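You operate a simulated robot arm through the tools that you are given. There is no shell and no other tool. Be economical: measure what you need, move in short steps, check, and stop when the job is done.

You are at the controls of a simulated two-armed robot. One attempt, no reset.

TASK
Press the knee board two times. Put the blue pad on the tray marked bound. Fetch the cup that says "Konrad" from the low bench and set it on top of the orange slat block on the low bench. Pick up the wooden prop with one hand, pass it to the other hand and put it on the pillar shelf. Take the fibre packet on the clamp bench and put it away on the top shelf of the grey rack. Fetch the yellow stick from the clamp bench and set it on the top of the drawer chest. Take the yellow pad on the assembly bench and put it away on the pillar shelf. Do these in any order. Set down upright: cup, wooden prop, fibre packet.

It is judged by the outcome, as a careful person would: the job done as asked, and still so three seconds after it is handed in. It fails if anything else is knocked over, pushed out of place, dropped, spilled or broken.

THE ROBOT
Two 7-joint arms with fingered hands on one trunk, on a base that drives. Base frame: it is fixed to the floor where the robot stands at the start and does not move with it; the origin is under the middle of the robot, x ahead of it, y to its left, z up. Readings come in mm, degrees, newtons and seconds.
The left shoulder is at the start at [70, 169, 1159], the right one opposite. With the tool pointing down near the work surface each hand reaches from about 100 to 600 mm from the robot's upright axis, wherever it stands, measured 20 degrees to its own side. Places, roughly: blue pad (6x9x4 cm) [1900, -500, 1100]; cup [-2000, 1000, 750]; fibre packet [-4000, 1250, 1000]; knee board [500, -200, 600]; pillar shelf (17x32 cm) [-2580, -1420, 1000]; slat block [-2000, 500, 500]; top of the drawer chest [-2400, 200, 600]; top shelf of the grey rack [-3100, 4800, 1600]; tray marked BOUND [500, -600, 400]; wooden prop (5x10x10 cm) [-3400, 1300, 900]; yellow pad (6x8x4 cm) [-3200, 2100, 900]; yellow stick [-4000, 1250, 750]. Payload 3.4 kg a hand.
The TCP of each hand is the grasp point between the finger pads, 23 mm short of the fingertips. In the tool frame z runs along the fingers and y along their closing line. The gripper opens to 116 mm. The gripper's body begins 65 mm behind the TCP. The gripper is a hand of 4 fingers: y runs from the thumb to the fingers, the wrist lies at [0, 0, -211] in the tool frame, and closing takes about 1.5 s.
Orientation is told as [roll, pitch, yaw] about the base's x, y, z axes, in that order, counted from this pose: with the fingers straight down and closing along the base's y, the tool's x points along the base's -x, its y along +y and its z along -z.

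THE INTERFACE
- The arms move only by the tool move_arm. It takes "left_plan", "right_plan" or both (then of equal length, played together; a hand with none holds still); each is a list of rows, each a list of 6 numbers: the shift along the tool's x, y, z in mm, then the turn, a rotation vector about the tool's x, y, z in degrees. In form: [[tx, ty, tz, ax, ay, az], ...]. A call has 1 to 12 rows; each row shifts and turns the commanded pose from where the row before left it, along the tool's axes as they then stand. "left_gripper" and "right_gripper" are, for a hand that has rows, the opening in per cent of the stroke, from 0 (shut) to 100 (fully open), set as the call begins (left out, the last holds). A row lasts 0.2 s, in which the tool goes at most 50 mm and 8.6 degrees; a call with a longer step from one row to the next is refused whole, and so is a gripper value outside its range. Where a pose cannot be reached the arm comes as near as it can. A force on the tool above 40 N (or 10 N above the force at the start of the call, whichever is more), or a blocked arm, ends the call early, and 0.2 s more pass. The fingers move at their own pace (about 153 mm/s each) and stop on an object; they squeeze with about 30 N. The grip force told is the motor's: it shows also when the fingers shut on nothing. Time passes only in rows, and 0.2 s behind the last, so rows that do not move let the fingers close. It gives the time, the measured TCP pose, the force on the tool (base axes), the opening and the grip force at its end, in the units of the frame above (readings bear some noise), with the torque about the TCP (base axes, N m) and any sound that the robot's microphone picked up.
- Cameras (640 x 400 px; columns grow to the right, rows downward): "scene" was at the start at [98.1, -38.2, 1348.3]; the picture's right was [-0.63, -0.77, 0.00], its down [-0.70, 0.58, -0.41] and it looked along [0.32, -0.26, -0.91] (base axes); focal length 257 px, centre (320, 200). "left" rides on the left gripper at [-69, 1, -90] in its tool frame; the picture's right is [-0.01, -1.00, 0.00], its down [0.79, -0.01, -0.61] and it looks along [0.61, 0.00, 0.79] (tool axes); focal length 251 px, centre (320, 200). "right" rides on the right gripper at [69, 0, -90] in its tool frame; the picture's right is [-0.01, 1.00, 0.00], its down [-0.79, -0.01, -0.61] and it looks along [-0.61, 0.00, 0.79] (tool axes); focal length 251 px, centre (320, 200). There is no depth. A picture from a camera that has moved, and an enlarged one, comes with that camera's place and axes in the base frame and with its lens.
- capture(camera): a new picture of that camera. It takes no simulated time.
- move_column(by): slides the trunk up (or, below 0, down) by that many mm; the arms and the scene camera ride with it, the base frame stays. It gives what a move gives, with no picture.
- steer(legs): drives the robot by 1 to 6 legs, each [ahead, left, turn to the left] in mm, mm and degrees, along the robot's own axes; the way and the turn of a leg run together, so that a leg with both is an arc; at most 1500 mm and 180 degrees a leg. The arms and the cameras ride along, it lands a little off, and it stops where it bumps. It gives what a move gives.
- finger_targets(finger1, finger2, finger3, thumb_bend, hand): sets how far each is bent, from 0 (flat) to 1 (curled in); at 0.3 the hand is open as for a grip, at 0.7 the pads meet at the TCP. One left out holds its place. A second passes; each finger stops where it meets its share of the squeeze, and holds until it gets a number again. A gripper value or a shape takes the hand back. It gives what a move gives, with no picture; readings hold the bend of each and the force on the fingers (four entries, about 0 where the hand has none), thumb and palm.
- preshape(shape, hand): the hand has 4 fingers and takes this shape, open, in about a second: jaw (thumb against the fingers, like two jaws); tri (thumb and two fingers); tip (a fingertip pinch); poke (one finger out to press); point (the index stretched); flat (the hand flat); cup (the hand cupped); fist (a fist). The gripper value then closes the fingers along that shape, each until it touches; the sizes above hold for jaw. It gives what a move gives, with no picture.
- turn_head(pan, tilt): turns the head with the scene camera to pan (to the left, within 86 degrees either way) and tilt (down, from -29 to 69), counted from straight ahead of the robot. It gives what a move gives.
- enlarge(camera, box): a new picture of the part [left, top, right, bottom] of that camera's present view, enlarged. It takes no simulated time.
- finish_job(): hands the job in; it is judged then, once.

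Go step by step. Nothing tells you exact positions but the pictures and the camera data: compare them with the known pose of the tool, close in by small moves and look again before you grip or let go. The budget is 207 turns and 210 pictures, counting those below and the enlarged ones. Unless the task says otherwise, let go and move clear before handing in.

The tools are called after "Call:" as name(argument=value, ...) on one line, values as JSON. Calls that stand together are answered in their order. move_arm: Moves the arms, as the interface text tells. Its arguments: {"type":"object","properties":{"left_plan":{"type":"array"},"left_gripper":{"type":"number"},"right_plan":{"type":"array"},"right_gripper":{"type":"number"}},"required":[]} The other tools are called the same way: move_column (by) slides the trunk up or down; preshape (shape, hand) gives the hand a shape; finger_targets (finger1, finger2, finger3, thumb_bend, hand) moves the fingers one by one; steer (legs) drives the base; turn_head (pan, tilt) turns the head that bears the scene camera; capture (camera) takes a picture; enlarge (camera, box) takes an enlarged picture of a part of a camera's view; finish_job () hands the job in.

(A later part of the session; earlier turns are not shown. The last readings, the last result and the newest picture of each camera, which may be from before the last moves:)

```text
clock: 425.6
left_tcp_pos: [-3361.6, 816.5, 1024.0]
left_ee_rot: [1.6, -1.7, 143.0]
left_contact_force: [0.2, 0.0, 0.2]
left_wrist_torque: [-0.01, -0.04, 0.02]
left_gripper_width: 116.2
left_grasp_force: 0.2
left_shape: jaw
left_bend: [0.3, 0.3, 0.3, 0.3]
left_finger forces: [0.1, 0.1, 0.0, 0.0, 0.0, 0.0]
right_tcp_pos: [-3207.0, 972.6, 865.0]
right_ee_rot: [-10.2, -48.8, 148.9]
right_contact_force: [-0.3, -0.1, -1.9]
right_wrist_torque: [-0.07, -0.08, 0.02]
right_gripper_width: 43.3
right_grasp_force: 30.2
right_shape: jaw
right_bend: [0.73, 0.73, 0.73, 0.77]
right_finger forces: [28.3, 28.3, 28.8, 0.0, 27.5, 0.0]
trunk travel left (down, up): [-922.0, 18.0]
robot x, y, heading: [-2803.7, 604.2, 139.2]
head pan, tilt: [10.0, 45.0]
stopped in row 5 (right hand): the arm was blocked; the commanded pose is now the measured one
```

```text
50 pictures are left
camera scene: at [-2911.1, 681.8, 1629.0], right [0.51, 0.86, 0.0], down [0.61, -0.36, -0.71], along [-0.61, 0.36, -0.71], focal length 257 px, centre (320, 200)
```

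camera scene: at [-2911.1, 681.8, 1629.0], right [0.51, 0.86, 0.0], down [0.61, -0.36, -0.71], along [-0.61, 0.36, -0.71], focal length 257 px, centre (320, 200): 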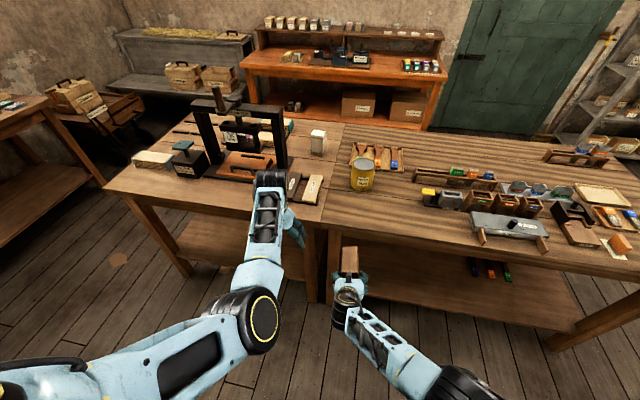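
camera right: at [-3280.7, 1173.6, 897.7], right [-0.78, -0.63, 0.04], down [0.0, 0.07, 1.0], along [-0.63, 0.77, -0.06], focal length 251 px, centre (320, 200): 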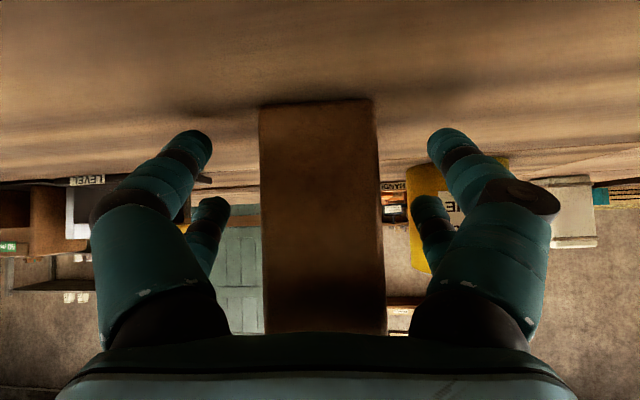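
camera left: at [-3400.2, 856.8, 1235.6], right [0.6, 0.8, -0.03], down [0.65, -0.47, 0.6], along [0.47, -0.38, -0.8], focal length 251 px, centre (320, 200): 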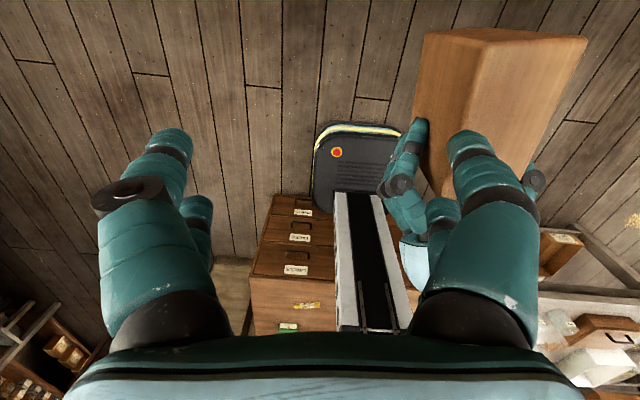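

That crossing is too tight. Better: right hand points left, left hand points down-right, meeting like a V in the middle. I'll level the right hand and turn it left.

Call:
move_arm(right_plan=[[-7.6, 0, -6.5, 0, 0, 8.5], [-7.6, 0, -6.5, -5.3, 0, -4.5], [-7.6, 0, -6.5, -5.3, 0, -4.5], [-7.6, 0, -6.5, -5.3, 0, -4.5], [-7.6, 0, -6.5, -5.3, 0, -4.5], [-7.6, 0, -6.5, -5.3, 0, -4.5], [-7.6, 0, -6.5, -5.3, 0, -4.5], [-7.6, 0, -6.5, -5.3, 0, -4.5], [-7.6, 0, -6.5, -5.3, 0, -4.5], [-7.6, 0, -6.5, -5.3, 0, -4.5], [-7.6, 0, -6.5, -5.3, 0, -4.5], [0, 0, 0, 0, 0, 0]], right_gripper=0)

Call:
capture(camera="scene")

```text
clock: 428.2
left_tcp_pos: [-3358.4, 816.0, 1025.0]
left_ee_rot: [1.6, -1.6, 142.9]
left_contact_force: [0.0, 0.6, -1.1]
left_wrist_torque: [-0.02, 0.0, 0.04]
left_gripper_width: 116.0
left_grasp_force: 0.0
left_shape: jaw
left_bend: [0.3, 0.3, 0.3, 0.3]
left_finger forces: [0.0, 0.1, 0.0, 0.0, 0.0, 0.1]
right_tcp_pos: [-3207.1, 971.9, 977.2]
right_ee_rot: [-0.2, -49.6, -154.8]
right_contact_force: [0.2, 0.1, -3.2]
right_wrist_torque: [0.08, -0.07, -0.01]
right_gripper_width: 42.4
right_grasp_force: 29.8
right_shape: jaw
right_bend: [0.73, 0.73, 0.73, 0.78]
right_finger forces: [27.6, 27.1, 27.6, 0.1, 26.9, 0.0]
trunk travel left (down, up): [-922.0, 18.0]
robot x, y, heading: [-2805.5, 606.3, 139.2]
head pan, tilt: [10.0, 45.0]
```

```text
49 pictures are left
camera scene: at [-2908.7, 680.8, 1629.2], right [0.51, 0.86, 0.0], down [0.61, -0.36, -0.71], along [-0.61, 0.36, -0.71], focal length 257 px, centre (320, 200)
```

scene: 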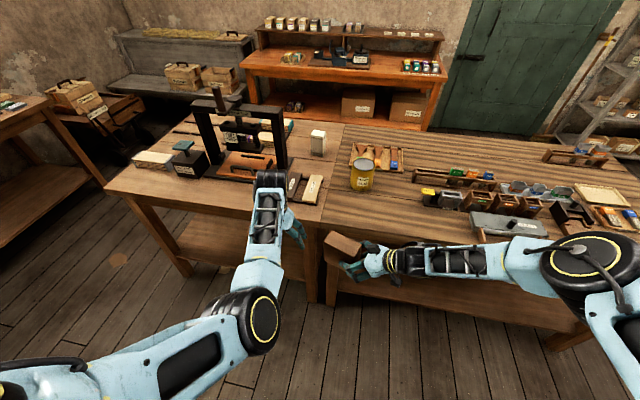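

The V-arrangement works for the right hand. Now I'll turn the left hand a quarter so its closing line matches, and the right a little more.

Call:
move_arm(left_plan=[[0, 0, 0, 0, 0, 8.2], [0, 0, 0, 0, 0, 8.2], [0, 0, 0, 0, 0, 8.2], [0, 0, 0, 0, 0, 8.2], [0, 0, 0, 0, 0, 8.2], [0, 0, 0, 0, 0, 8.2], [0, 0, 0, 0, 0, 8.2], [0, 0, 0, 0, 0, 8.2], [0, 0, 0, 0, 0, 8.2], [0, 0, 0, 0, 0, 8.2], [0, 0, 0, 0, 0, 8.2], [0, 0, 0, 0, 0, 8.2]], right_plan=[[0, 0, 0, -5.1, 0, -4.4], [0, 0, 0, -5.1, 0, -4.4], [0, 0, 0, -5.1, 0, -4.4], [0, 0, 0, 0, 0, 0], [0, 0, 0, 0, 0, 0], [0, 0, 0, 0, 0, 0], [0, 0, 0, 0, 0, 0], [0, 0, 0, 0, 0, 0], [0, 0, 0, 0, 0, 0], [0, 0, 0, 0, 0, 0], [0, 0, 0, 0, 0, 0], [0, 0, 0, 0, 0, 0]], left_gripper=100, right_gripper=0)

```text
clock: 430.8
left_tcp_pos: [-3355.9, 820.0, 1025.5]
left_ee_rot: [1.3, 1.3, 44.1]
left_contact_force: [-0.5, 0.3, 1.0]
left_wrist_torque: [0.01, 0.03, 0.0]
left_gripper_width: 115.9
left_grasp_force: 0.1
left_shape: jaw
left_bend: [0.3, 0.3, 0.3, 0.3]
left_finger forces: [0.1, 0.0, 0.1, 0.0, 0.0, 0.0]
right_tcp_pos: [-3206.6, 971.4, 976.1]
right_ee_rot: [-0.3, -49.5, -134.5]
right_contact_force: [0.4, -0.5, -2.3]
right_wrist_torque: [0.06, -0.05, 0.02]
right_gripper_width: 42.5
right_grasp_force: 29.7
right_shape: jaw
right_bend: [0.73, 0.73, 0.73, 0.78]
right_finger forces: [27.6, 27.0, 27.8, 0.0, 26.8, 0.1]
trunk travel left (down, up): [-922.0, 18.0]
robot x, y, heading: [-2802.1, 600.0, 139.2]
head pan, tilt: [10.0, 45.0]
```

Both hands are aligned to about 1°, 157 mm apart along the prop's long side. To ease reach I'll draw both back 80 mm together.

Call:
move_arm(left_plan=[[-0.9, -10, 0, 0, 0, 0], [-0.9, -10, 0, 0, 0, 0], [-0.9, -10, 0, 0, 0, 0], [-0.9, -10, 0, 0, 0, 0], [-0.9, -10, 0, 0, 0, 0], [-0.9, -10, 0, 0, 0, 0], [-0.9, -10, 0, 0, 0, 0], [-0.9, -10, 0, 0, 0, 0], [0, 0, 0, 0, 0, 0]], right_plan=[[0, 10, 0, 0, 0, 0], [0, 10, 0, 0, 0, 0], [0, 10, 0, 0, 0, 0], [0, 10, 0, 0, 0, 0], [0, 10, 0, 0, 0, 0], [0, 10, 0, 0, 0, 0], [0, 10, 0, 0, 0, 0], [0, 10, 0, 0, 0, 0], [0, 0, 0, 0, 0, 0]], left_gripper=100, right_gripper=0)

```text
clock: 432.8
left_tcp_pos: [-3293.7, 767.7, 1021.6]
left_ee_rot: [1.3, 1.4, 44.2]
left_contact_force: [-0.2, -0.4, -0.1]
left_wrist_torque: [0.01, -0.01, 0.02]
left_gripper_width: 116.0
left_grasp_force: 0.0
left_shape: jaw
left_bend: [0.3, 0.3, 0.3, 0.3]
left_finger forces: [0.0, 0.1, 0.0, 0.0, 0.0, 0.0]
right_tcp_pos: [-3151.1, 913.8, 975.7]
right_ee_rot: [-0.4, -49.5, -134.5]
right_contact_force: [-0.1, -0.2, -3.0]
right_wrist_torque: [0.11, -0.09, -0.03]
right_gripper_width: 42.2
right_grasp_force: 29.8
right_shape: jaw
right_bend: [0.73, 0.73, 0.73, 0.78]
right_finger forces: [27.7, 26.9, 27.9, 0.0, 26.8, 0.0]
trunk travel left (down, up): [-922.0, 18.0]
robot x, y, heading: [-2798.7, 604.8, 138.9]
head pan, tilt: [10.0, 45.0]
```

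Both followed. Now I'll slide the prop left 150 mm into the left hand's open fingers.

Call:
move_arm(right_plan=[[-9.75, 0, 11.4, 0, 0, 0], [-9.75, 0, 11.4, 0, 0, 0], [-9.75, 0, 11.4, 0, 0, 0], [-9.75, 0, 11.4, 0, 0, 0], [-9.75, 0, 11.4, 0, 0, 0], [-9.75, 0, 11.4, 0, 0, 0], [-9.75, 0, 11.4, 0, 0, 0], [0, 0, 0, 0, 0, 0]], left_plan=[[0, 4.5, 0, 0, 0, 0], [0, 0, 0, 0, 0, 0], [0, 0, 0, 0, 0, 0], [0, 0, 0, 0, 0, 0], [0, 0, 0, 0, 0, 0], [0, 0, 0, 0, 0, 0], [0, 0, 0, 0, 0, 0], [0, 0, 0, 0, 0, 0]], left_gripper=100, right_gripper=0)

Call:
capture(camera="left")

Call:
capture(camera="scene")

```text
clock: 434.6
left_tcp_pos: [-3298.2, 769.8, 1021.8]
left_ee_rot: [1.4, 1.3, 44.2]
left_contact_force: [0.2, -0.6, 0.3]
left_wrist_torque: [0.05, 0.0, -0.03]
left_gripper_width: 116.0
left_grasp_force: 0.0
left_shape: jaw
left_bend: [0.3, 0.3, 0.3, 0.3]
left_finger forces: [0.0, 0.0, 0.1, 0.2, 0.0, 0.0]
right_tcp_pos: [-3224.1, 837.9, 975.5]
right_ee_rot: [-0.3, -49.5, -134.5]
right_contact_force: [0.0, -0.6, -2.8]
right_wrist_torque: [0.08, -0.08, 0.0]
right_gripper_width: 42.4
right_grasp_force: 30.2
right_shape: jaw
right_bend: [0.73, 0.73, 0.73, 0.78]
right_finger forces: [27.7, 26.9, 27.9, 0.0, 26.7, 0.0]
trunk travel left (down, up): [-922.0, 18.0]
robot x, y, heading: [-2803.3, 609.7, 139.1]
head pan, tilt: [10.0, 45.0]
```

```text
48 pictures are left
camera left: at [-3245.1, 818.8, 1110.7], right [0.7, -0.71, -0.02], down [-0.54, -0.56, 0.63], along [-0.46, -0.43, -0.78], focal length 251 px, centre (320, 200)
```

left: 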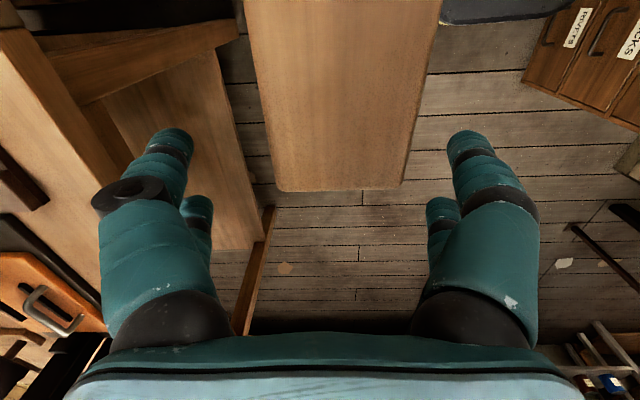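

```text
47 pictures are left
camera scene: at [-2909.7, 680.2, 1629.2], right [0.51, 0.86, 0.0], down [0.61, -0.36, -0.71], along [-0.61, 0.36, -0.71], focal length 257 px, centre (320, 200)
```

scene: 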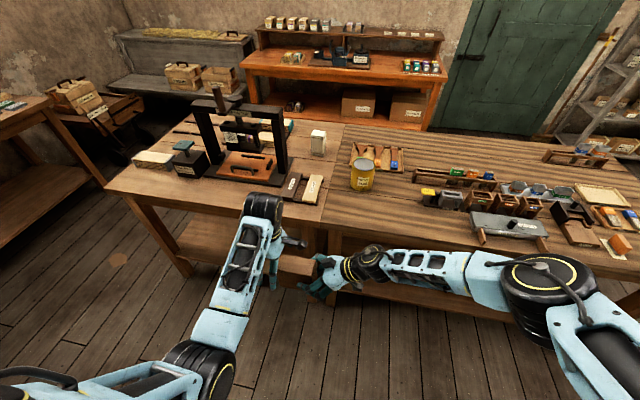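

The prop is entering the left hand's grasp, centred within 7 mm. 50 mm more, then the left hand closes.

Call:
move_arm(right_plan=[[-7.8, 0, 9.1, 0, 0, 0], [-7.8, 0, 9.1, 0, 0, 0], [-7.8, 0, 9.1, 0, 0, 0], [-7.8, 0, 9.1, 0, 0, 0], [0, 0, 0, 0, 0, 0]], left_plan=[[0, -6, 0, 0, 0, 0], [0, 0, 0, 0, 0, 0], [0, 0, 0, 0, 0, 0], [0, 0, 0, 0, 0, 0], [0, 0, 0, 0, 0, 0]], left_gripper=100, right_gripper=0)

Call:
capture(camera="left")

```text
clock: 435.8
left_tcp_pos: [-3293.8, 765.4, 1022.6]
left_ee_rot: [1.3, 1.4, 44.2]
left_contact_force: [-0.3, 0.2, 0.1]
left_wrist_torque: [0.03, 0.02, 0.02]
left_gripper_width: 115.8
left_grasp_force: 0.0
left_shape: jaw
left_bend: [0.3, 0.3, 0.3, 0.3]
left_finger forces: [0.1, 0.0, 0.0, 0.0, 0.0, 0.1]
right_tcp_pos: [-3256.4, 806.0, 974.7]
right_ee_rot: [-0.4, -49.6, -134.3]
right_contact_force: [0.5, 0.6, -2.3]
right_wrist_torque: [0.08, -0.08, 0.01]
right_gripper_width: 42.3
right_grasp_force: 29.5
right_shape: jaw
right_bend: [0.73, 0.73, 0.73, 0.78]
right_finger forces: [27.8, 26.8, 27.8, 0.0, 26.8, 0.0]
trunk travel left (down, up): [-922.0, 18.0]
robot x, y, heading: [-2800.6, 605.7, 139.1]
head pan, tilt: [10.0, 45.0]
```

```text
46 pictures are left
camera left: at [-3241.8, 813.9, 1110.9], right [0.7, -0.71, -0.02], down [-0.54, -0.56, 0.63], along [-0.46, -0.43, -0.78], focal length 251 px, centre (320, 200)
```

left: 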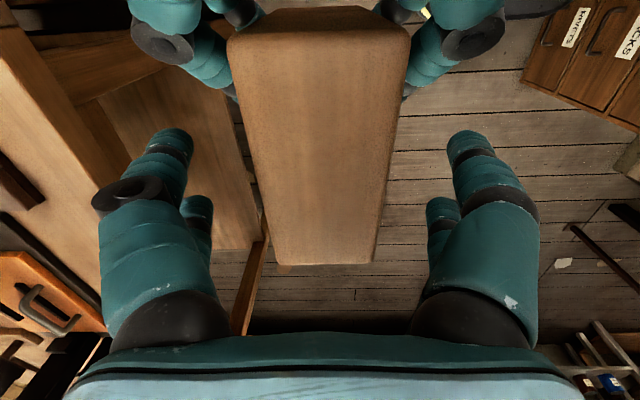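

The prop is well within the left hand. Left closes now.

Call:
move_arm(left_plan=[[0, 0, 0, 0, 0, 0], [0, 0, 0, 0, 0, 0], [0, 0, 0, 0, 0, 0], [0, 0, 0, 0, 0, 0], [0, 0, 0, 0, 0, 0], [0, 0, 0, 0, 0, 0], [0, 0, 0, 0, 0, 0], [0, 0, 0, 0, 0, 0]], left_gripper=0)

```text
clock: 437.6
left_tcp_pos: [-3294.2, 765.9, 1023.8]
left_ee_rot: [1.4, 1.4, 44.2]
left_contact_force: [0.7, 0.2, 0.2]
left_wrist_torque: [0.0, 0.02, 0.05]
left_gripper_width: 43.6
left_grasp_force: 29.5
left_shape: jaw
left_bend: [0.73, 0.73, 0.73, 0.77]
left_finger forces: [27.5, 27.3, 27.2, 0.0, 27.4, 0.0]
right_tcp_pos: [-3257.2, 805.3, 977.1]
right_ee_rot: [-0.3, -49.5, -134.4]
right_contact_force: [0.3, -0.7, -1.4]
right_wrist_torque: [0.03, -0.05, -0.08]
right_gripper_width: 42.5
right_grasp_force: 29.8
right_shape: jaw
right_bend: [0.73, 0.73, 0.73, 0.78]
right_finger forces: [27.8, 27.4, 28.2, 0.0, 26.7, 0.1]
trunk travel left (down, up): [-922.0, 18.0]
robot x, y, heading: [-2804.1, 602.9, 139.2]
head pan, tilt: [10.0, 45.0]
```

Left grips firmly on all fingers. The right hand opens and withdraws along its axis.

Call:
move_arm(right_plan=[[0, 0, 0, 0, 0, 0], [0, 0, 0, 0, 0, 0], [0, 0, 0, 0, 0, 0], [0, 0, 0, 0, 0, 0], [0, 0, 0, 0, 0, 0], [0, 0, -12, 0, 0, 0], [3, 0, -20, 0, 0, 0], [6, 0, -25, 0, 0, 0], [10, 0, -30, 0, 0, 0], [10, 0, -30, 0, 0, 0], [10, 0, -30, 0, 0, 0], [0, 0, 0, 0, 0, 0]], right_gripper=90)

Call:
capture(camera="scene")

```text
clock: 440.2
left_tcp_pos: [-3294.9, 765.1, 1022.2]
left_ee_rot: [1.5, 1.2, 44.2]
left_contact_force: [0.9, 0.8, 0.4]
left_wrist_torque: [-0.03, 0.05, -0.02]
left_gripper_width: 43.2
left_grasp_force: 30.4
left_shape: jaw
left_bend: [0.73, 0.73, 0.73, 0.77]
left_finger forces: [27.5, 28.0, 27.1, 0.0, 28.6, 0.0]
right_tcp_pos: [-3160.2, 902.4, 1040.3]
right_ee_rot: [-0.3, -49.5, -134.5]
right_contact_force: [0.5, 0.4, 0.3]
right_wrist_torque: [0.01, 0.04, 0.02]
right_gripper_width: 104.3
right_grasp_force: 0.1
right_shape: jaw
right_bend: [0.47, 0.47, 0.47, 0.47]
right_finger forces: [0.0, 0.0, 0.1, 0.0, 0.1, 0.0]
trunk travel left (down, up): [-922.0, 18.0]
robot x, y, heading: [-2802.0, 605.5, 139.2]
head pan, tilt: [10.0, 45.0]
```

```text
45 pictures are left
camera scene: at [-2910.3, 679.7, 1629.2], right [0.51, 0.86, 0.0], down [0.61, -0.36, -0.71], along [-0.61, 0.36, -0.71], focal length 257 px, centre (320, 200)
```

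scene: 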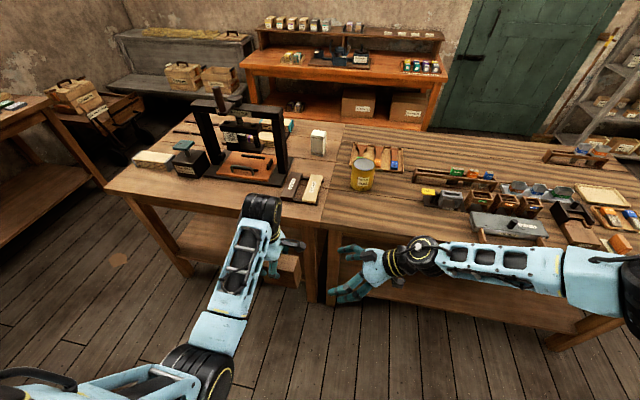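

The hand-over succeeded: the prop is in the left hand. I'll raise it, and swing the right hand aside to the right.

Call:
move_arm(left_plan=[[0, 0, -12, 0, 0, 0], [0, 0, -12, 0, 0, 0], [0, 0, -12, 0, 0, 0], [0, 0, -12, 0, 0, 0], [0, 0, -12, 0, 0, 0], [0, 0, -12, 0, 0, 0], [0, 0, -12, 0, 0, 0], [0, 0, -12, 0, 0, 0], [0, 0, 0, 0, 0, 0], [0, 0, 0, 0, 0, 0], [0, 0, 0, 0, 0, 0], [0, 0, 0, 0, 0, 0]], right_plan=[[16, 0, -19, 0, 0, 0], [16, 0, -19, 0, 0, 0], [16, 0, -19, 0, 0, 0], [16, 0, -19, 0, 0, 0], [16, 0, -19, 0, 0, 0], [0, 0, 0, 5.3, 0, 4.5], [0, 0, 0, 5.3, 0, 4.5], [0, 0, 0, 5.3, 0, 4.5], [0, 0, 0, 5.3, 0, 4.5], [0, 0, 0, 5.3, 0, 4.5], [0, 0, 0, 5.3, 0, 4.5], [0, 0, 0, 5.3, 0, 4.5]], left_gripper=0, right_gripper=90)

Call:
move_column(by=18)

```text
clock: 441.7
left_tcp_pos: [-3340.6, 709.7, 1096.3]
left_ee_rot: [0.9, 9.9, 47.8]
left_contact_force: [0.1, -0.3, -2.1]
left_wrist_torque: [0.0, 0.02, 0.0]
left_gripper_width: 43.1
left_grasp_force: 29.9
left_shape: jaw
left_bend: [0.73, 0.73, 0.73, 0.77]
left_finger forces: [27.5, 27.8, 27.3, 0.0, 28.2, 0.0]
left hand out of reach, approached as far as the arm can: row 7
right_tcp_pos: [-3074.4, 989.8, 1043.4]
right_ee_rot: [-0.4, -49.4, -142.1]
right_contact_force: [-0.7, -0.2, 0.3]
right_wrist_torque: [0.03, 0.01, -0.02]
right_gripper_width: 104.4
right_grasp_force: 0.1
right_shape: jaw
right_bend: [0.47, 0.47, 0.47, 0.47]
right_finger forces: [0.1, 0.0, 0.1, 0.0, 0.1, 0.0]
trunk travel left (down, up): [-922.0, 18.0]
robot x, y, heading: [-2803.0, 604.3, 139.2]
head pan, tilt: [10.0, 45.0]
stopped in row 7 (left hand): the arm was blocked; the commanded pose is now the measured one
```

```text
clock: 442.4
left_tcp_pos: [-3339.7, 710.3, 1113.3]
left_ee_rot: [0.9, 10.0, 47.7]
left_contact_force: [-0.2, -0.4, -2.5]
left_wrist_torque: [-0.02, 0.05, 0.02]
left_gripper_width: 43.2
left_grasp_force: 29.9
left_shape: jaw
left_bend: [0.73, 0.73, 0.73, 0.77]
left_finger forces: [27.5, 27.8, 27.2, 0.0, 28.2, 0.0]
right_tcp_pos: [-3074.0, 992.0, 1060.5]
right_ee_rot: [-0.3, -49.5, -142.3]
right_contact_force: [-0.5, 0.2, -0.3]
right_wrist_torque: [-0.03, -0.01, 0.01]
right_gripper_width: 104.0
right_grasp_force: 0.0
right_shape: jaw
right_bend: [0.47, 0.47, 0.47, 0.47]
right_finger forces: [0.1, 0.0, 0.1, 0.0, 0.0, 0.0]
trunk travel left (down, up): [-940.0, 0.0]
robot x, y, heading: [-2805.4, 605.5, 139.0]
head pan, tilt: [10.0, 45.0]
```

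The left arm reached its upward limit and tilted 10°. I'll bring it forward and straighten it, while the right turns back to point ahead.

Call:
move_arm(left_plan=[[0, 15, 0, 0, 0, 0], [0, 15, 0, 0, 0, 0], [0, 15, 0, 0, 0, 0], [0, 15, 0, 0, 0, 0], [-9, 0, 0, 0, -2.5, 0], [-9, 0, 0, 0, -2.5, 0], [-9, 0, 0, 0, -2.5, 0], [-9, 0, 0, 0, -2.5, 0], [0, 0, 0, 0, 0, 0], [0, 0, 0, 0, 0, 0]], right_plan=[[0, 0, 0, 5.3, 0, 4.5], [0, 0, 0, 5.3, 0, 4.5], [0, 0, 0, 5.3, 0, 4.5], [0, 0, 0, 5.3, 0, 4.5], [0, 0, 0, 5.3, 0, 4.5], [0, 0, 0, 5.3, 0, 4.5], [0, 0, 0, 5.3, 0, 4.5], [0, 0, 0, 5.3, 0, 4.5], [0, 0, 0, 5.3, 0, 4.5], [0, 0, 0, 5.3, 0, 4.5]], left_gripper=0, right_gripper=90)

```text
clock: 444.6
left_tcp_pos: [-3359.9, 777.6, 1109.3]
left_ee_rot: [0.8, -0.1, 47.6]
left_contact_force: [0.7, -0.8, -2.9]
left_wrist_torque: [-0.03, 0.06, -0.01]
left_gripper_width: 43.2
left_grasp_force: 29.9
left_shape: jaw
left_bend: [0.73, 0.73, 0.73, 0.77]
left_finger forces: [27.3, 28.0, 27.1, 0.1, 28.1, 0.0]
right_tcp_pos: [-3074.9, 992.3, 1061.3]
right_ee_rot: [-0.7, -49.7, 148.4]
right_contact_force: [0.2, -0.3, -0.3]
right_wrist_torque: [-0.03, -0.01, -0.02]
right_gripper_width: 104.2
right_grasp_force: 0.0
right_shape: jaw
right_bend: [0.47, 0.47, 0.47, 0.47]
right_finger forces: [0.0, 0.0, 0.0, 0.1, 0.0, 0.0]
trunk travel left (down, up): [-940.0, 0.0]
robot x, y, heading: [-2803.9, 606.7, 139.1]
head pan, tilt: [10.0, 45.0]
```

Left hand and prop are upright. Now the known route to the pillar shelf: sidestep, turn round, and pass the lever on its right.

Call:
steer(legs=[[0, 1290, 0], [0, 0, 90], [0, 0, 90], [0, -690, 0], [800, 0, 0]])

Call:
turn_head(pan=15, tilt=35)

Call:
capture(camera="scene")

```text
clock: 446.5
left_tcp_pos: [-3452.3, 671.2, 1111.5]
left_ee_rot: [0.9, 0.1, 47.9]
left_contact_force: [0.6, -0.6, -3.1]
left_wrist_torque: [0.0, 0.06, 0.01]
left_gripper_width: 43.2
left_grasp_force: 29.7
left_shape: jaw
left_bend: [0.73, 0.73, 0.73, 0.77]
left_finger forces: [27.3, 27.9, 27.2, 0.1, 28.1, 0.1]
right_tcp_pos: [-3168.9, 887.4, 1060.3]
right_ee_rot: [-0.3, -49.8, 148.5]
right_contact_force: [0.6, 0.0, 0.2]
right_wrist_torque: [0.0, -0.03, -0.01]
right_gripper_width: 104.2
right_grasp_force: 0.0
right_shape: jaw
right_bend: [0.47, 0.47, 0.47, 0.47]
right_finger forces: [0.0, 0.1, 0.0, 0.1, 0.0, 0.0]
trunk travel left (down, up): [-940.0, 0.0]
robot x, y, heading: [-2898.0, 500.9, 139.5]
head pan, tilt: [10.0, 45.0]
stopped in leg 1: the robot was blocked; the commanded pose is now the measured one
```

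```text
clock: 447.2
left_tcp_pos: [-3456.1, 669.7, 1109.9]
left_ee_rot: [1.0, -0.1, 47.9]
left_contact_force: [0.6, -0.6, -3.4]
left_wrist_torque: [-0.01, 0.03, -0.01]
left_gripper_width: 43.4
left_grasp_force: 30.5
left_shape: jaw
left_bend: [0.73, 0.73, 0.73, 0.77]
left_finger forces: [27.4, 27.8, 27.2, 0.0, 28.1, 0.1]
right_tcp_pos: [-3172.0, 884.5, 1060.7]
right_ee_rot: [-0.6, -49.6, 148.9]
right_contact_force: [0.2, 0.1, 0.2]
right_wrist_torque: [-0.02, 0.0, -0.01]
right_gripper_width: 104.5
right_grasp_force: 0.0
right_shape: jaw
right_bend: [0.47, 0.47, 0.47, 0.47]
right_finger forces: [0.0, 0.0, 0.0, 0.0, 0.0, 0.0]
trunk travel left (down, up): [-940.0, 0.0]
robot x, y, heading: [-2896.6, 501.7, 139.5]
head pan, tilt: [15.0, 35.0]
```

```text
44 pictures are left
camera scene: at [-3014.7, 570.1, 1662.0], right [0.43, 0.9, 0.0], down [0.52, -0.25, -0.82], along [-0.74, 0.35, -0.57], focal length 257 px, centre (320, 200)
```

scene: 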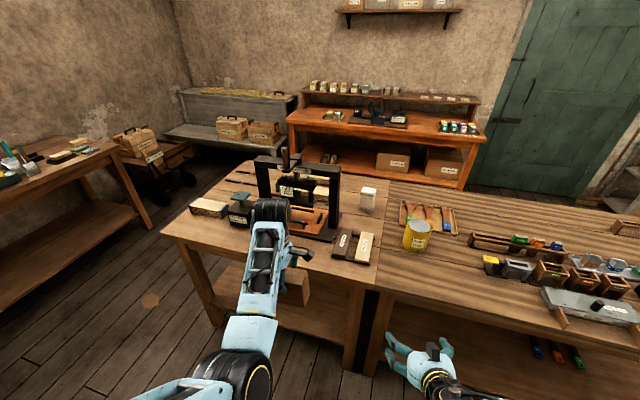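

The base bumped something behind me, presumably the chest. I'll ease forward 110 mm first, then check the chest.

Call:
steer(legs=[[110, 0, 0], [0, 500, 0]])

Call:
turn_head(pan=-86, tilt=45)

Call:
capture(camera="scene")

```text
clock: 451.0
left_tcp_pos: [-3865.4, 365.0, 1110.9]
left_ee_rot: [0.9, 0.1, 47.3]
left_contact_force: [-0.7, 0.4, -2.4]
left_wrist_torque: [-0.03, 0.05, -0.03]
left_gripper_width: 43.5
left_grasp_force: 29.8
left_shape: jaw
left_bend: [0.73, 0.73, 0.73, 0.77]
left_finger forces: [27.4, 28.0, 27.1, 0.0, 28.1, 0.0]
right_tcp_pos: [-3581.9, 576.6, 1061.4]
right_ee_rot: [-0.5, -49.8, 148.0]
right_contact_force: [0.0, 0.4, -0.1]
right_wrist_torque: [0.01, -0.04, -0.01]
right_gripper_width: 104.7
right_grasp_force: 0.0
right_shape: jaw
right_bend: [0.47, 0.47, 0.47, 0.47]
right_finger forces: [0.0, 0.1, 0.1, 0.1, 0.0, 0.0]
trunk travel left (down, up): [-940.0, 0.0]
robot x, y, heading: [-3309.6, 191.1, 138.8]
head pan, tilt: [15.0, 35.0]
```

```text
clock: 452.7
left_tcp_pos: [-3867.3, 364.0, 1110.4]
left_ee_rot: [0.9, -0.1, 47.3]
left_contact_force: [-0.2, -0.1, -3.3]
left_wrist_torque: [-0.03, 0.01, -0.02]
left_gripper_width: 43.4
left_grasp_force: 30.1
left_shape: jaw
left_bend: [0.73, 0.73, 0.73, 0.77]
left_finger forces: [27.4, 27.9, 27.2, 0.0, 28.0, 0.0]
right_tcp_pos: [-3582.3, 576.0, 1059.1]
right_ee_rot: [-0.4, -49.7, 148.1]
right_contact_force: [0.4, 0.1, 0.0]
right_wrist_torque: [0.02, 0.0, 0.03]
right_gripper_width: 104.3
right_grasp_force: 0.0
right_shape: jaw
right_bend: [0.47, 0.47, 0.47, 0.47]
right_finger forces: [0.1, 0.0, 0.0, 0.1, 0.0, 0.0]
trunk travel left (down, up): [-940.0, 0.0]
robot x, y, heading: [-3308.8, 190.1, 139.0]
head pan, tilt: [-85.9, 45.0]
```

```text
43 pictures are left
camera scene: at [-3299.8, 286.9, 1647.2], right [0.8, -0.6, 0.0], down [-0.43, -0.56, -0.71], along [0.43, 0.56, -0.71], focal length 257 px, centre (320, 200)
```

scene: 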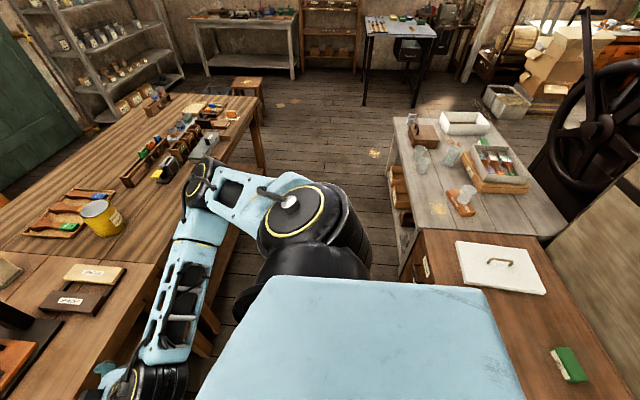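

The chest, low bench and cup look undisturbed. Continuing the route.

Call:
steer(legs=[[0, 650, 0], [0, 0, 90], [0, 0, 90], [0, -690, 0], [1000, 0, 0]])

Call:
turn_head(pan=30, tilt=35)

Call:
capture(camera="scene")

```text
clock: 472.2
left_tcp_pos: [-2868.5, -1624.6, 1109.9]
left_ee_rot: [0.9, -0.1, -131.1]
left_contact_force: [0.0, -0.5, -2.4]
left_wrist_torque: [0.0, -0.03, 0.0]
left_gripper_width: 42.7
left_grasp_force: 30.6
left_shape: jaw
left_bend: [0.73, 0.73, 0.73, 0.77]
left_finger forces: [26.8, 27.1, 26.9, 0.0, 27.2, 0.0]
right_tcp_pos: [-3148.1, -1845.7, 1060.1]
right_ee_rot: [-0.5, -49.8, -30.4]
right_contact_force: [0.2, 0.1, -0.5]
right_wrist_torque: [0.05, 0.04, 0.02]
right_gripper_width: 104.2
right_grasp_force: 0.0
right_shape: jaw
right_bend: [0.47, 0.47, 0.47, 0.47]
right_finger forces: [0.0, 0.0, 0.0, 0.0, 0.1, 0.1]
trunk travel left (down, up): [-940.0, 0.0]
robot x, y, heading: [-3430.1, -1464.3, -39.5]
head pan, tilt: [-85.9, 45.0]
```

```text
clock: 474.1
left_tcp_pos: [-2868.3, -1625.8, 1109.7]
left_ee_rot: [0.9, -0.1, -131.1]
left_contact_force: [0.0, -0.9, -3.0]
left_wrist_torque: [0.02, -0.04, 0.01]
left_gripper_width: 42.5
left_grasp_force: 29.6
left_shape: jaw
left_bend: [0.73, 0.73, 0.73, 0.77]
left_finger forces: [26.8, 27.1, 26.9, 0.0, 27.0, 0.1]
right_tcp_pos: [-3146.4, -1847.4, 1060.6]
right_ee_rot: [-0.5, -49.7, -30.3]
right_contact_force: [-0.6, -0.1, 0.3]
right_wrist_torque: [-0.01, 0.03, 0.01]
right_gripper_width: 104.3
right_grasp_force: 0.0
right_shape: jaw
right_bend: [0.47, 0.47, 0.47, 0.47]
right_finger forces: [0.0, 0.0, 0.0, 0.1, 0.1, 0.0]
trunk travel left (down, up): [-940.0, 0.0]
robot x, y, heading: [-3426.8, -1467.6, -39.7]
head pan, tilt: [30.0, 35.0]
```

```text
42 pictures are left
camera scene: at [-3300.5, -1513.2, 1662.0], right [-0.17, -0.99, 0.0], down [-0.57, 0.1, -0.82], along [0.81, -0.14, -0.57], focal length 257 px, centre (320, 200)
```

scene: 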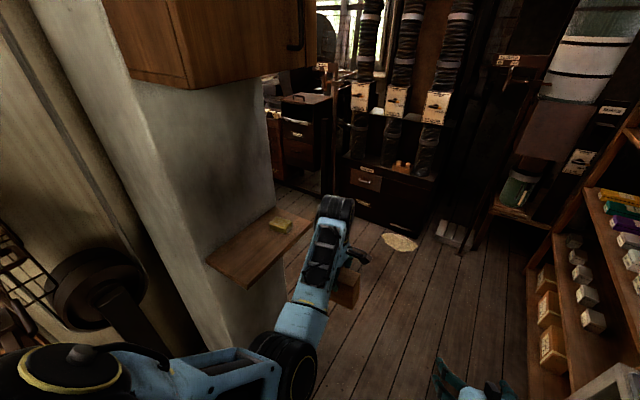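

The pad is in place on the shelf's far half. I need more height so the prop clears it when I turn; I'll try raising the left hand.

Call:
move_arm(left_plan=[[0, 5, -10, 0, 0, 0], [0, 5, -10, 0, 0, 0], [0, 5, -10, 0, 0, 0], [0, 5, -10, 0, 0, 0], [0, 0, 0, 0, 0, 0]], left_gripper=0)

```text
clock: 475.4
left_tcp_pos: [-2852.6, -1637.1, 1152.0]
left_ee_rot: [0.9, -0.1, -131.1]
left_contact_force: [0.5, 0.2, -2.8]
left_wrist_torque: [0.02, -0.03, -0.01]
left_gripper_width: 42.6
left_grasp_force: 29.8
left_shape: jaw
left_bend: [0.73, 0.73, 0.73, 0.77]
left_finger forces: [26.7, 27.3, 27.0, 0.2, 27.1, 0.0]
right_tcp_pos: [-3146.7, -1845.6, 1061.4]
right_ee_rot: [-0.5, -49.7, -30.3]
right_contact_force: [0.4, -0.1, 0.2]
right_wrist_torque: [0.01, -0.01, 0.02]
right_gripper_width: 104.4
right_grasp_force: 0.1
right_shape: jaw
right_bend: [0.47, 0.47, 0.47, 0.47]
right_finger forces: [0.0, 0.0, 0.0, 0.0, 0.1, 0.0]
trunk travel left (down, up): [-940.0, 0.0]
robot x, y, heading: [-3432.1, -1466.1, -39.5]
head pan, tilt: [30.0, 35.0]
```

Now the prop's bottom is at about 1069, above the pad. Driving on and turning to face the shelf.

Call:
steer(legs=[[745, -40, -1], [0, 0, 90]])

Call:
turn_head(pan=15, tilt=45)

Call:
capture(camera="scene")

```text
clock: 483.2
left_tcp_pos: [-2719.5, -1396.2, 1151.3]
left_ee_rot: [1.0, -0.1, -40.8]
left_contact_force: [0.2, -0.4, -2.6]
left_wrist_torque: [0.01, 0.05, 0.01]
left_gripper_width: 42.1
left_grasp_force: 29.5
left_shape: jaw
left_bend: [0.73, 0.73, 0.73, 0.77]
left_finger forces: [26.6, 26.9, 26.9, 0.0, 26.8, 0.0]
right_tcp_pos: [-2511.2, -1690.6, 1060.3]
right_ee_rot: [-0.5, -49.7, 59.8]
right_contact_force: [-0.2, 0.2, 0.9]
right_wrist_torque: [-0.05, 0.03, 0.0]
right_gripper_width: 104.4
right_grasp_force: 0.0
right_shape: jaw
right_bend: [0.47, 0.47, 0.47, 0.47]
right_finger forces: [0.0, 0.0, 0.1, 0.1, 0.0, 0.0]
trunk travel left (down, up): [-940.0, 0.0]
robot x, y, heading: [-2892.0, -1972.9, 50.7]
head pan, tilt: [30.0, 35.0]
```

```text
clock: 484.0
left_tcp_pos: [-2720.5, -1395.2, 1150.8]
left_ee_rot: [0.9, -0.1, -40.9]
left_contact_force: [0.0, 0.7, -3.2]
left_wrist_torque: [0.06, 0.04, 0.03]
left_gripper_width: 42.3
left_grasp_force: 29.9
left_shape: jaw
left_bend: [0.73, 0.73, 0.73, 0.77]
left_finger forces: [26.7, 27.0, 26.8, 0.1, 26.8, 0.0]
right_tcp_pos: [-2511.8, -1689.0, 1060.5]
right_ee_rot: [-0.5, -49.7, 59.9]
right_contact_force: [0.2, -1.2, 0.6]
right_wrist_torque: [0.02, 0.0, 0.01]
right_gripper_width: 104.4
right_grasp_force: 0.0
right_shape: jaw
right_bend: [0.47, 0.47, 0.47, 0.47]
right_finger forces: [0.0, 0.0, 0.0, 0.0, 0.1, 0.0]
trunk travel left (down, up): [-940.0, 0.0]
robot x, y, heading: [-2894.3, -1974.0, 50.6]
head pan, tilt: [15.0, 45.0]
```

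```text
41 pictures are left
camera scene: at [-2823.3, -1858.4, 1647.2], right [0.91, -0.41, 0.0], down [-0.29, -0.64, -0.71], along [0.29, 0.64, -0.71], focal length 257 px, centre (320, 200)
```

scene: 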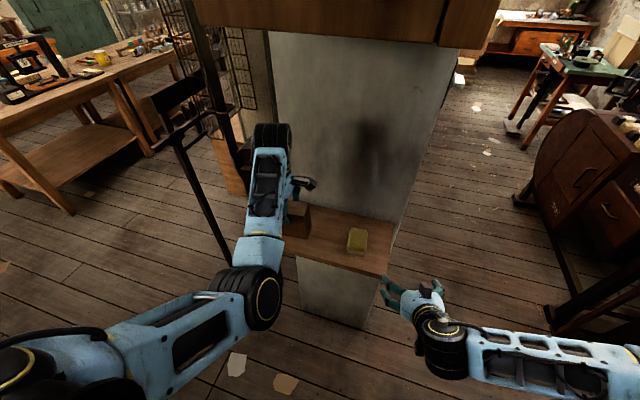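

The shelf spot left of the pad is about 42 mm ahead and 32 mm right of the prop's present place. I'll shift the base by that.

Call:
steer(legs=[[42, -32, 0]])

Call:
capture(camera="left")

Call:
enlarge(camera="scene", box=[240, 150, 420, 290])

```text
clock: 484.9
left_tcp_pos: [-2677.6, -1384.8, 1152.6]
left_ee_rot: [1.2, -0.3, -40.8]
left_contact_force: [-0.7, -0.2, -2.5]
left_wrist_torque: [0.05, 0.01, 0.0]
left_gripper_width: 42.3
left_grasp_force: 30.0
left_shape: jaw
left_bend: [0.73, 0.73, 0.73, 0.77]
left_finger forces: [26.7, 26.9, 26.9, 0.1, 27.0, 0.0]
right_tcp_pos: [-2468.0, -1679.6, 1063.5]
right_ee_rot: [-1.0, -50.0, 60.3]
right_contact_force: [0.1, 0.5, 0.1]
right_wrist_torque: [0.01, -0.02, -0.06]
right_gripper_width: 104.3
right_grasp_force: 0.1
right_shape: jaw
right_bend: [0.47, 0.47, 0.47, 0.47]
right_finger forces: [0.0, 0.1, 0.0, 0.1, 0.0, 0.0]
trunk travel left (down, up): [-940.0, 0.0]
robot x, y, heading: [-2838.3, -1959.1, 50.5]
head pan, tilt: [15.0, 45.0]
```

```text
40 pictures are left
camera left: at [-2626.4, -1430.0, 1243.9], right [-0.65, -0.76, -0.02], down [-0.62, 0.51, 0.6], along [-0.45, 0.4, -0.8], focal length 251 px, centre (320, 200)
```

left: 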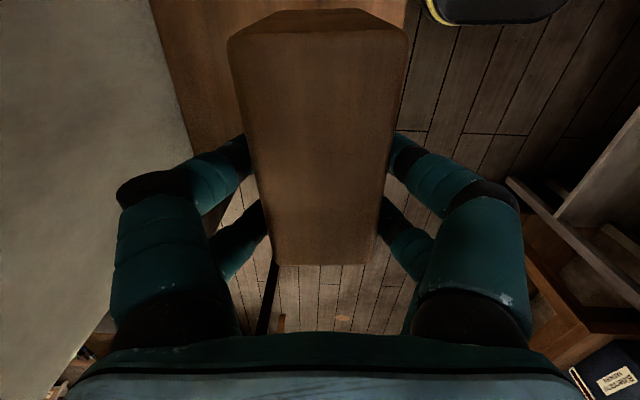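

```text
2.86 times, centred on (330, 220) of scene
camera zoom: at [-2784.3, -1848.9, 1648.0], right [0.91, -0.41, 0.01], down [-0.29, -0.64, -0.71], along [0.3, 0.65, -0.7], focal length 734 px, centre (291, 143)
```

zoom: 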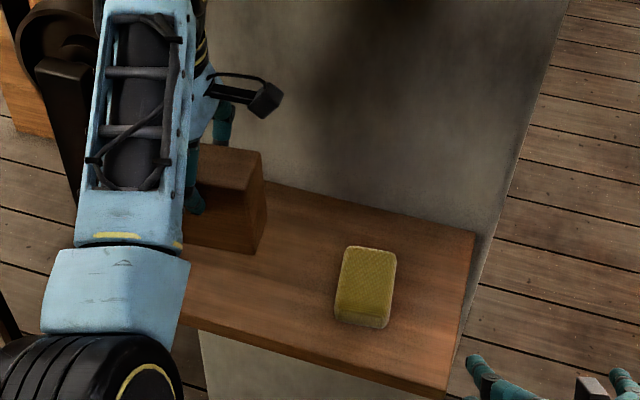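

The prop is over the shelf with margins on all sides. Lowering it until it touches.

Call:
move_arm(left_plan=[[0, 0, 20, 0, 0, 0], [0, 0, 18, 0, 0, 0], [0, 0, 10, 0, 0, 0], [0, 0, 5, 0, 0, 0], [0, 0, 4, 0, 0, 0], [0, 0, 3, 0, 0, 0], [0, 0, 3, 0, 0, 0], [0, 0, 3, 0, 0, 0], [0, 0, 3, 0, 0, 0], [0, 0, 3, 0, 0, 0]], left_gripper=0)

Call:
enlarge(camera="scene", box=[240, 150, 420, 290])

```text
clock: 487.1
left_tcp_pos: [-2668.2, -1384.7, 1087.5]
left_ee_rot: [1.8, -0.1, -40.9]
left_contact_force: [0.9, -6.4, 22.3]
left_wrist_torque: [-0.1, 0.56, 0.07]
left_gripper_width: 43.2
left_grasp_force: 29.5
left_shape: jaw
left_bend: [0.73, 0.74, 0.75, 0.8]
left_finger forces: [28.9, 30.0, 33.4, 0.1, 30.3, 0.0]
right_tcp_pos: [-2461.4, -1681.4, 1061.4]
right_ee_rot: [-0.4, -49.9, 59.9]
right_contact_force: [0.2, -0.5, -0.3]
right_wrist_torque: [-0.03, 0.0, -0.03]
right_gripper_width: 104.1
right_grasp_force: 0.2
right_shape: jaw
right_bend: [0.47, 0.47, 0.47, 0.47]
right_finger forces: [0.0, 0.1, 0.0, 0.1, 0.1, 0.0]
trunk travel left (down, up): [-940.0, 0.0]
robot x, y, heading: [-2839.0, -1956.9, 50.8]
head pan, tilt: [15.0, 45.0]
stopped in row 10 (left hand): the force on the tool passed its limit at 42 N (the readings are from after the stop); the commanded pose is now the measured one
```

```text
2.86 times, centred on (330, 220) of scene
camera zoom: at [-2773.5, -1852.1, 1647.7], right [0.91, -0.41, 0.0], down [-0.29, -0.64, -0.71], along [0.29, 0.65, -0.7], focal length 734 px, centre (291, 143)
```

zoom: 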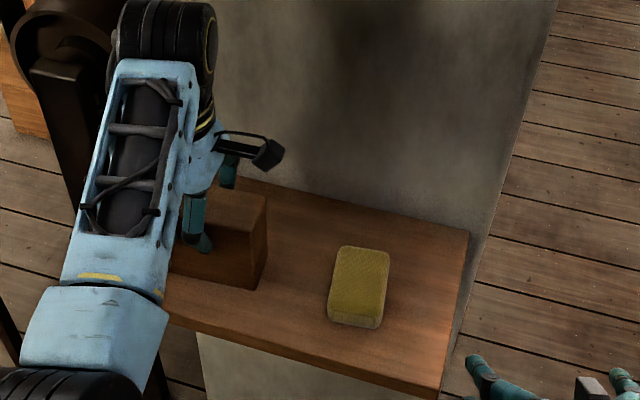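

Contact at 42 N. I'll ease up 1 mm, open, then rise straight up.

Call:
move_arm(left_plan=[[0, 0, -1.5, 0, 0, 0], [0, 0, 0, 0, 0, 0], [0, 0, 0, 0, 0, 0], [0, 0, 0, 0, 0, 0], [0, 0, 0, 0, 0, 0], [0, 0, 0, 0, 0, 0], [0, 0, -10, 0, 0, 0], [0, 0, -15, 0, 0, 0], [0, 0, -15, 0, 0, 0], [0, 0, -15, 0, 0, 0], [0, 0, 0, 0, 0, 0]], left_gripper=90)

Call:
capture(camera="left")

```text
clock: 489.5
left_tcp_pos: [-2668.3, -1381.0, 1140.1]
left_ee_rot: [1.3, 0.0, -40.9]
left_contact_force: [-0.1, 1.1, 0.5]
left_wrist_torque: [0.0, 0.01, 0.0]
left_gripper_width: 104.0
left_grasp_force: 0.0
left_shape: jaw
left_bend: [0.47, 0.47, 0.47, 0.47]
left_finger forces: [0.0, 0.0, 0.0, 0.1, 0.0, 0.1]
right_tcp_pos: [-2459.8, -1677.0, 1060.4]
right_ee_rot: [-0.5, -49.7, 59.9]
right_contact_force: [1.2, 0.1, 0.2]
right_wrist_torque: [-0.02, -0.01, -0.01]
right_gripper_width: 104.0
right_grasp_force: 0.0
right_shape: jaw
right_bend: [0.47, 0.47, 0.47, 0.47]
right_finger forces: [0.1, 0.0, 0.1, 0.1, 0.0, 0.1]
trunk travel left (down, up): [-940.0, 0.0]
robot x, y, heading: [-2838.0, -1957.3, 50.8]
head pan, tilt: [15.0, 45.0]
```

```text
37 pictures are left
camera left: at [-2617.3, -1426.4, 1230.1], right [-0.65, -0.76, -0.02], down [-0.62, 0.5, 0.61], along [-0.45, 0.41, -0.79], focal length 251 px, centre (320, 200)
```

left: 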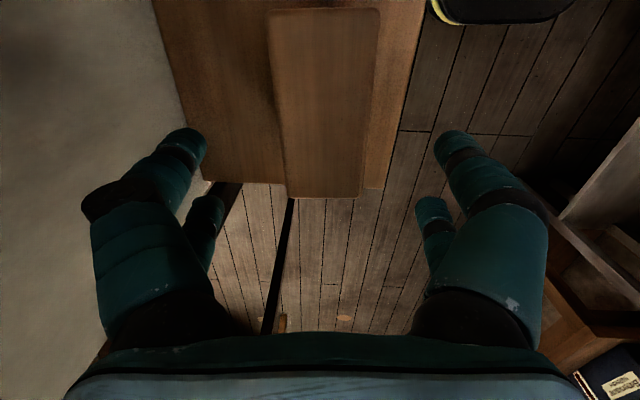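

The prop stands upright on the shelf. I'll raise the left hand clear, back off and retreat past the lever for the fibre packet.

Call:
move_arm(left_plan=[[0, 0, -12, 0, 0, 0], [0, 0, 0, 0, 0, 0]], left_gripper=60)

Call:
steer(legs=[[-90, 0, 0]])

Call:
enlarge(camera="scene", box=[220, 130, 440, 290])

```text
clock: 490.1
left_tcp_pos: [-2669.0, -1381.6, 1150.0]
left_ee_rot: [1.3, 0.0, -40.9]
left_contact_force: [-0.5, -0.1, -0.1]
left_wrist_torque: [-0.04, -0.02, -0.04]
left_gripper_width: 70.3
left_grasp_force: 0.0
left_shape: jaw
left_bend: [0.71, 0.71, 0.71, 0.72]
left_finger forces: [0.0, 0.0, 0.0, 0.0, 0.0, 0.1]
right_tcp_pos: [-2460.1, -1678.7, 1060.4]
right_ee_rot: [-0.4, -49.7, 60.0]
right_contact_force: [-0.3, 0.6, 0.3]
right_wrist_torque: [-0.01, 0.05, -0.01]
right_gripper_width: 104.3
right_grasp_force: 0.1
right_shape: jaw
right_bend: [0.47, 0.47, 0.47, 0.47]
right_finger forces: [0.0, 0.0, 0.0, 0.0, 0.0, 0.0]
trunk travel left (down, up): [-940.0, 0.0]
robot x, y, heading: [-2838.2, -1959.5, 50.7]
head pan, tilt: [15.0, 45.0]
```

```text
clock: 491.2
left_tcp_pos: [-2721.0, -1447.2, 1148.4]
left_ee_rot: [1.1, 0.1, -41.0]
left_contact_force: [-0.3, -0.2, -0.5]
left_wrist_torque: [0.04, 0.01, 0.0]
left_gripper_width: 70.1
left_grasp_force: 0.0
left_shape: jaw
left_bend: [0.71, 0.71, 0.71, 0.72]
left_finger forces: [0.1, 0.1, 0.0, 0.1, 0.0, 0.1]
right_tcp_pos: [-2513.5, -1741.9, 1059.0]
right_ee_rot: [-0.3, -49.4, 59.8]
right_contact_force: [0.2, 1.2, -0.3]
right_wrist_torque: [-0.04, -0.03, 0.0]
right_gripper_width: 104.3
right_grasp_force: 0.0
right_shape: jaw
right_bend: [0.47, 0.47, 0.47, 0.47]
right_finger forces: [0.0, 0.0, 0.0, 0.0, 0.0, 0.0]
trunk travel left (down, up): [-940.0, 0.0]
robot x, y, heading: [-2892.7, -2029.1, 50.6]
head pan, tilt: [15.0, 45.0]
```

```text
2.50 times, centred on (330, 210) of scene
camera zoom: at [-2823.0, -1908.9, 1646.5], right [0.91, -0.41, 0.0], down [-0.29, -0.65, -0.7], along [0.29, 0.64, -0.71], focal length 642 px, centre (295, 175)
```

zoom: 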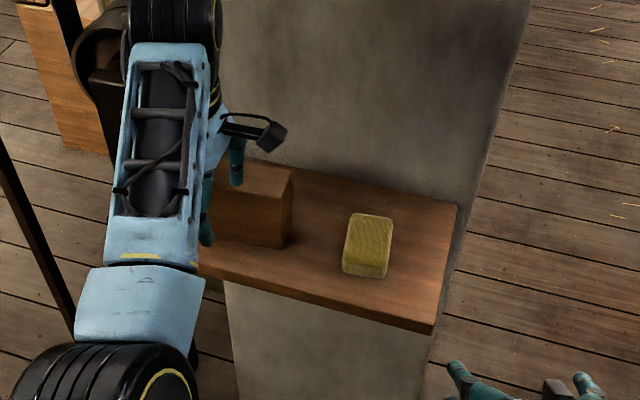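

Prop and pad both stand on the shelf. Now the long drive back behind the clamp bench.

Call:
steer(legs=[[0, 0, -91.8], [-1480, 0, 0], [0, 370, 0], [-1400, 0, 0], [-770, 0, 0]])

Call:
turn_head(pan=45, tilt=35)

Call:
capture(camera="scene")

```text
clock: 514.8
left_tcp_pos: [-4781.2, 517.1, 1151.0]
left_ee_rot: [1.3, 0.1, -132.9]
left_contact_force: [-0.1, 0.1, -0.5]
left_wrist_torque: [0.01, 0.01, -0.03]
left_gripper_width: 70.2
left_grasp_force: 0.1
left_shape: jaw
left_bend: [0.71, 0.71, 0.71, 0.72]
left_finger forces: [0.0, 0.1, 0.0, 0.1, 0.0, 0.0]
right_tcp_pos: [-5085.3, 320.3, 1060.5]
right_ee_rot: [-0.5, -49.7, -32.1]
right_contact_force: [-0.4, 0.4, 0.0]
right_wrist_torque: [-0.02, -0.01, 0.01]
right_gripper_width: 104.4
right_grasp_force: 0.1
right_shape: jaw
right_bend: [0.47, 0.47, 0.47, 0.47]
right_finger forces: [0.0, 0.1, 0.0, 0.0, 0.0, 0.1]
trunk travel left (down, up): [-940.0, 0.0]
robot x, y, heading: [-5352.2, 710.3, -41.6]
head pan, tilt: [15.0, 45.0]
```

```text
clock: 515.8
left_tcp_pos: [-4782.7, 518.5, 1152.4]
left_ee_rot: [1.4, 0.0, -132.8]
left_contact_force: [0.3, 0.6, 0.3]
left_wrist_torque: [-0.01, 0.01, -0.01]
left_gripper_width: 70.1
left_grasp_force: 0.2
left_shape: jaw
left_bend: [0.71, 0.71, 0.71, 0.72]
left_finger forces: [0.0, 0.0, 0.0, 0.1, 0.0, 0.1]
right_tcp_pos: [-5085.5, 320.7, 1060.5]
right_ee_rot: [-0.5, -49.8, -32.2]
right_contact_force: [0.3, 0.1, 0.2]
right_wrist_torque: [-0.01, 0.02, 0.01]
right_gripper_width: 104.2
right_grasp_force: 0.0
right_shape: jaw
right_bend: [0.47, 0.47, 0.47, 0.47]
right_finger forces: [0.0, 0.0, 0.0, 0.0, 0.0, 0.0]
trunk travel left (down, up): [-940.0, 0.0]
robot x, y, heading: [-5351.3, 707.3, -41.4]
head pan, tilt: [45.0, 35.0]
```

```text
35 pictures are left
camera scene: at [-5226.4, 681.1, 1662.1], right [0.06, -1.0, 0.0], down [-0.57, -0.04, -0.82], along [0.82, 0.05, -0.57], focal length 257 px, centre (320, 200)
```

scene: 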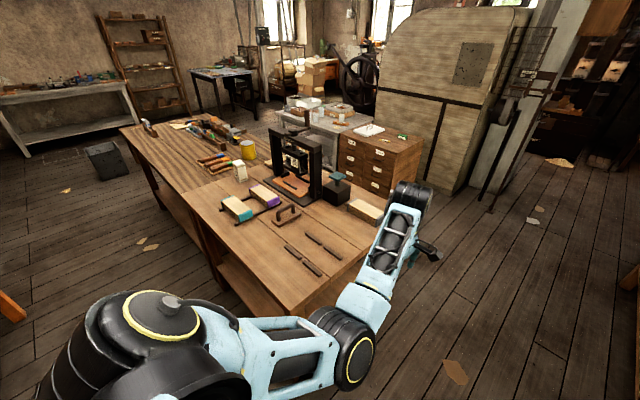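

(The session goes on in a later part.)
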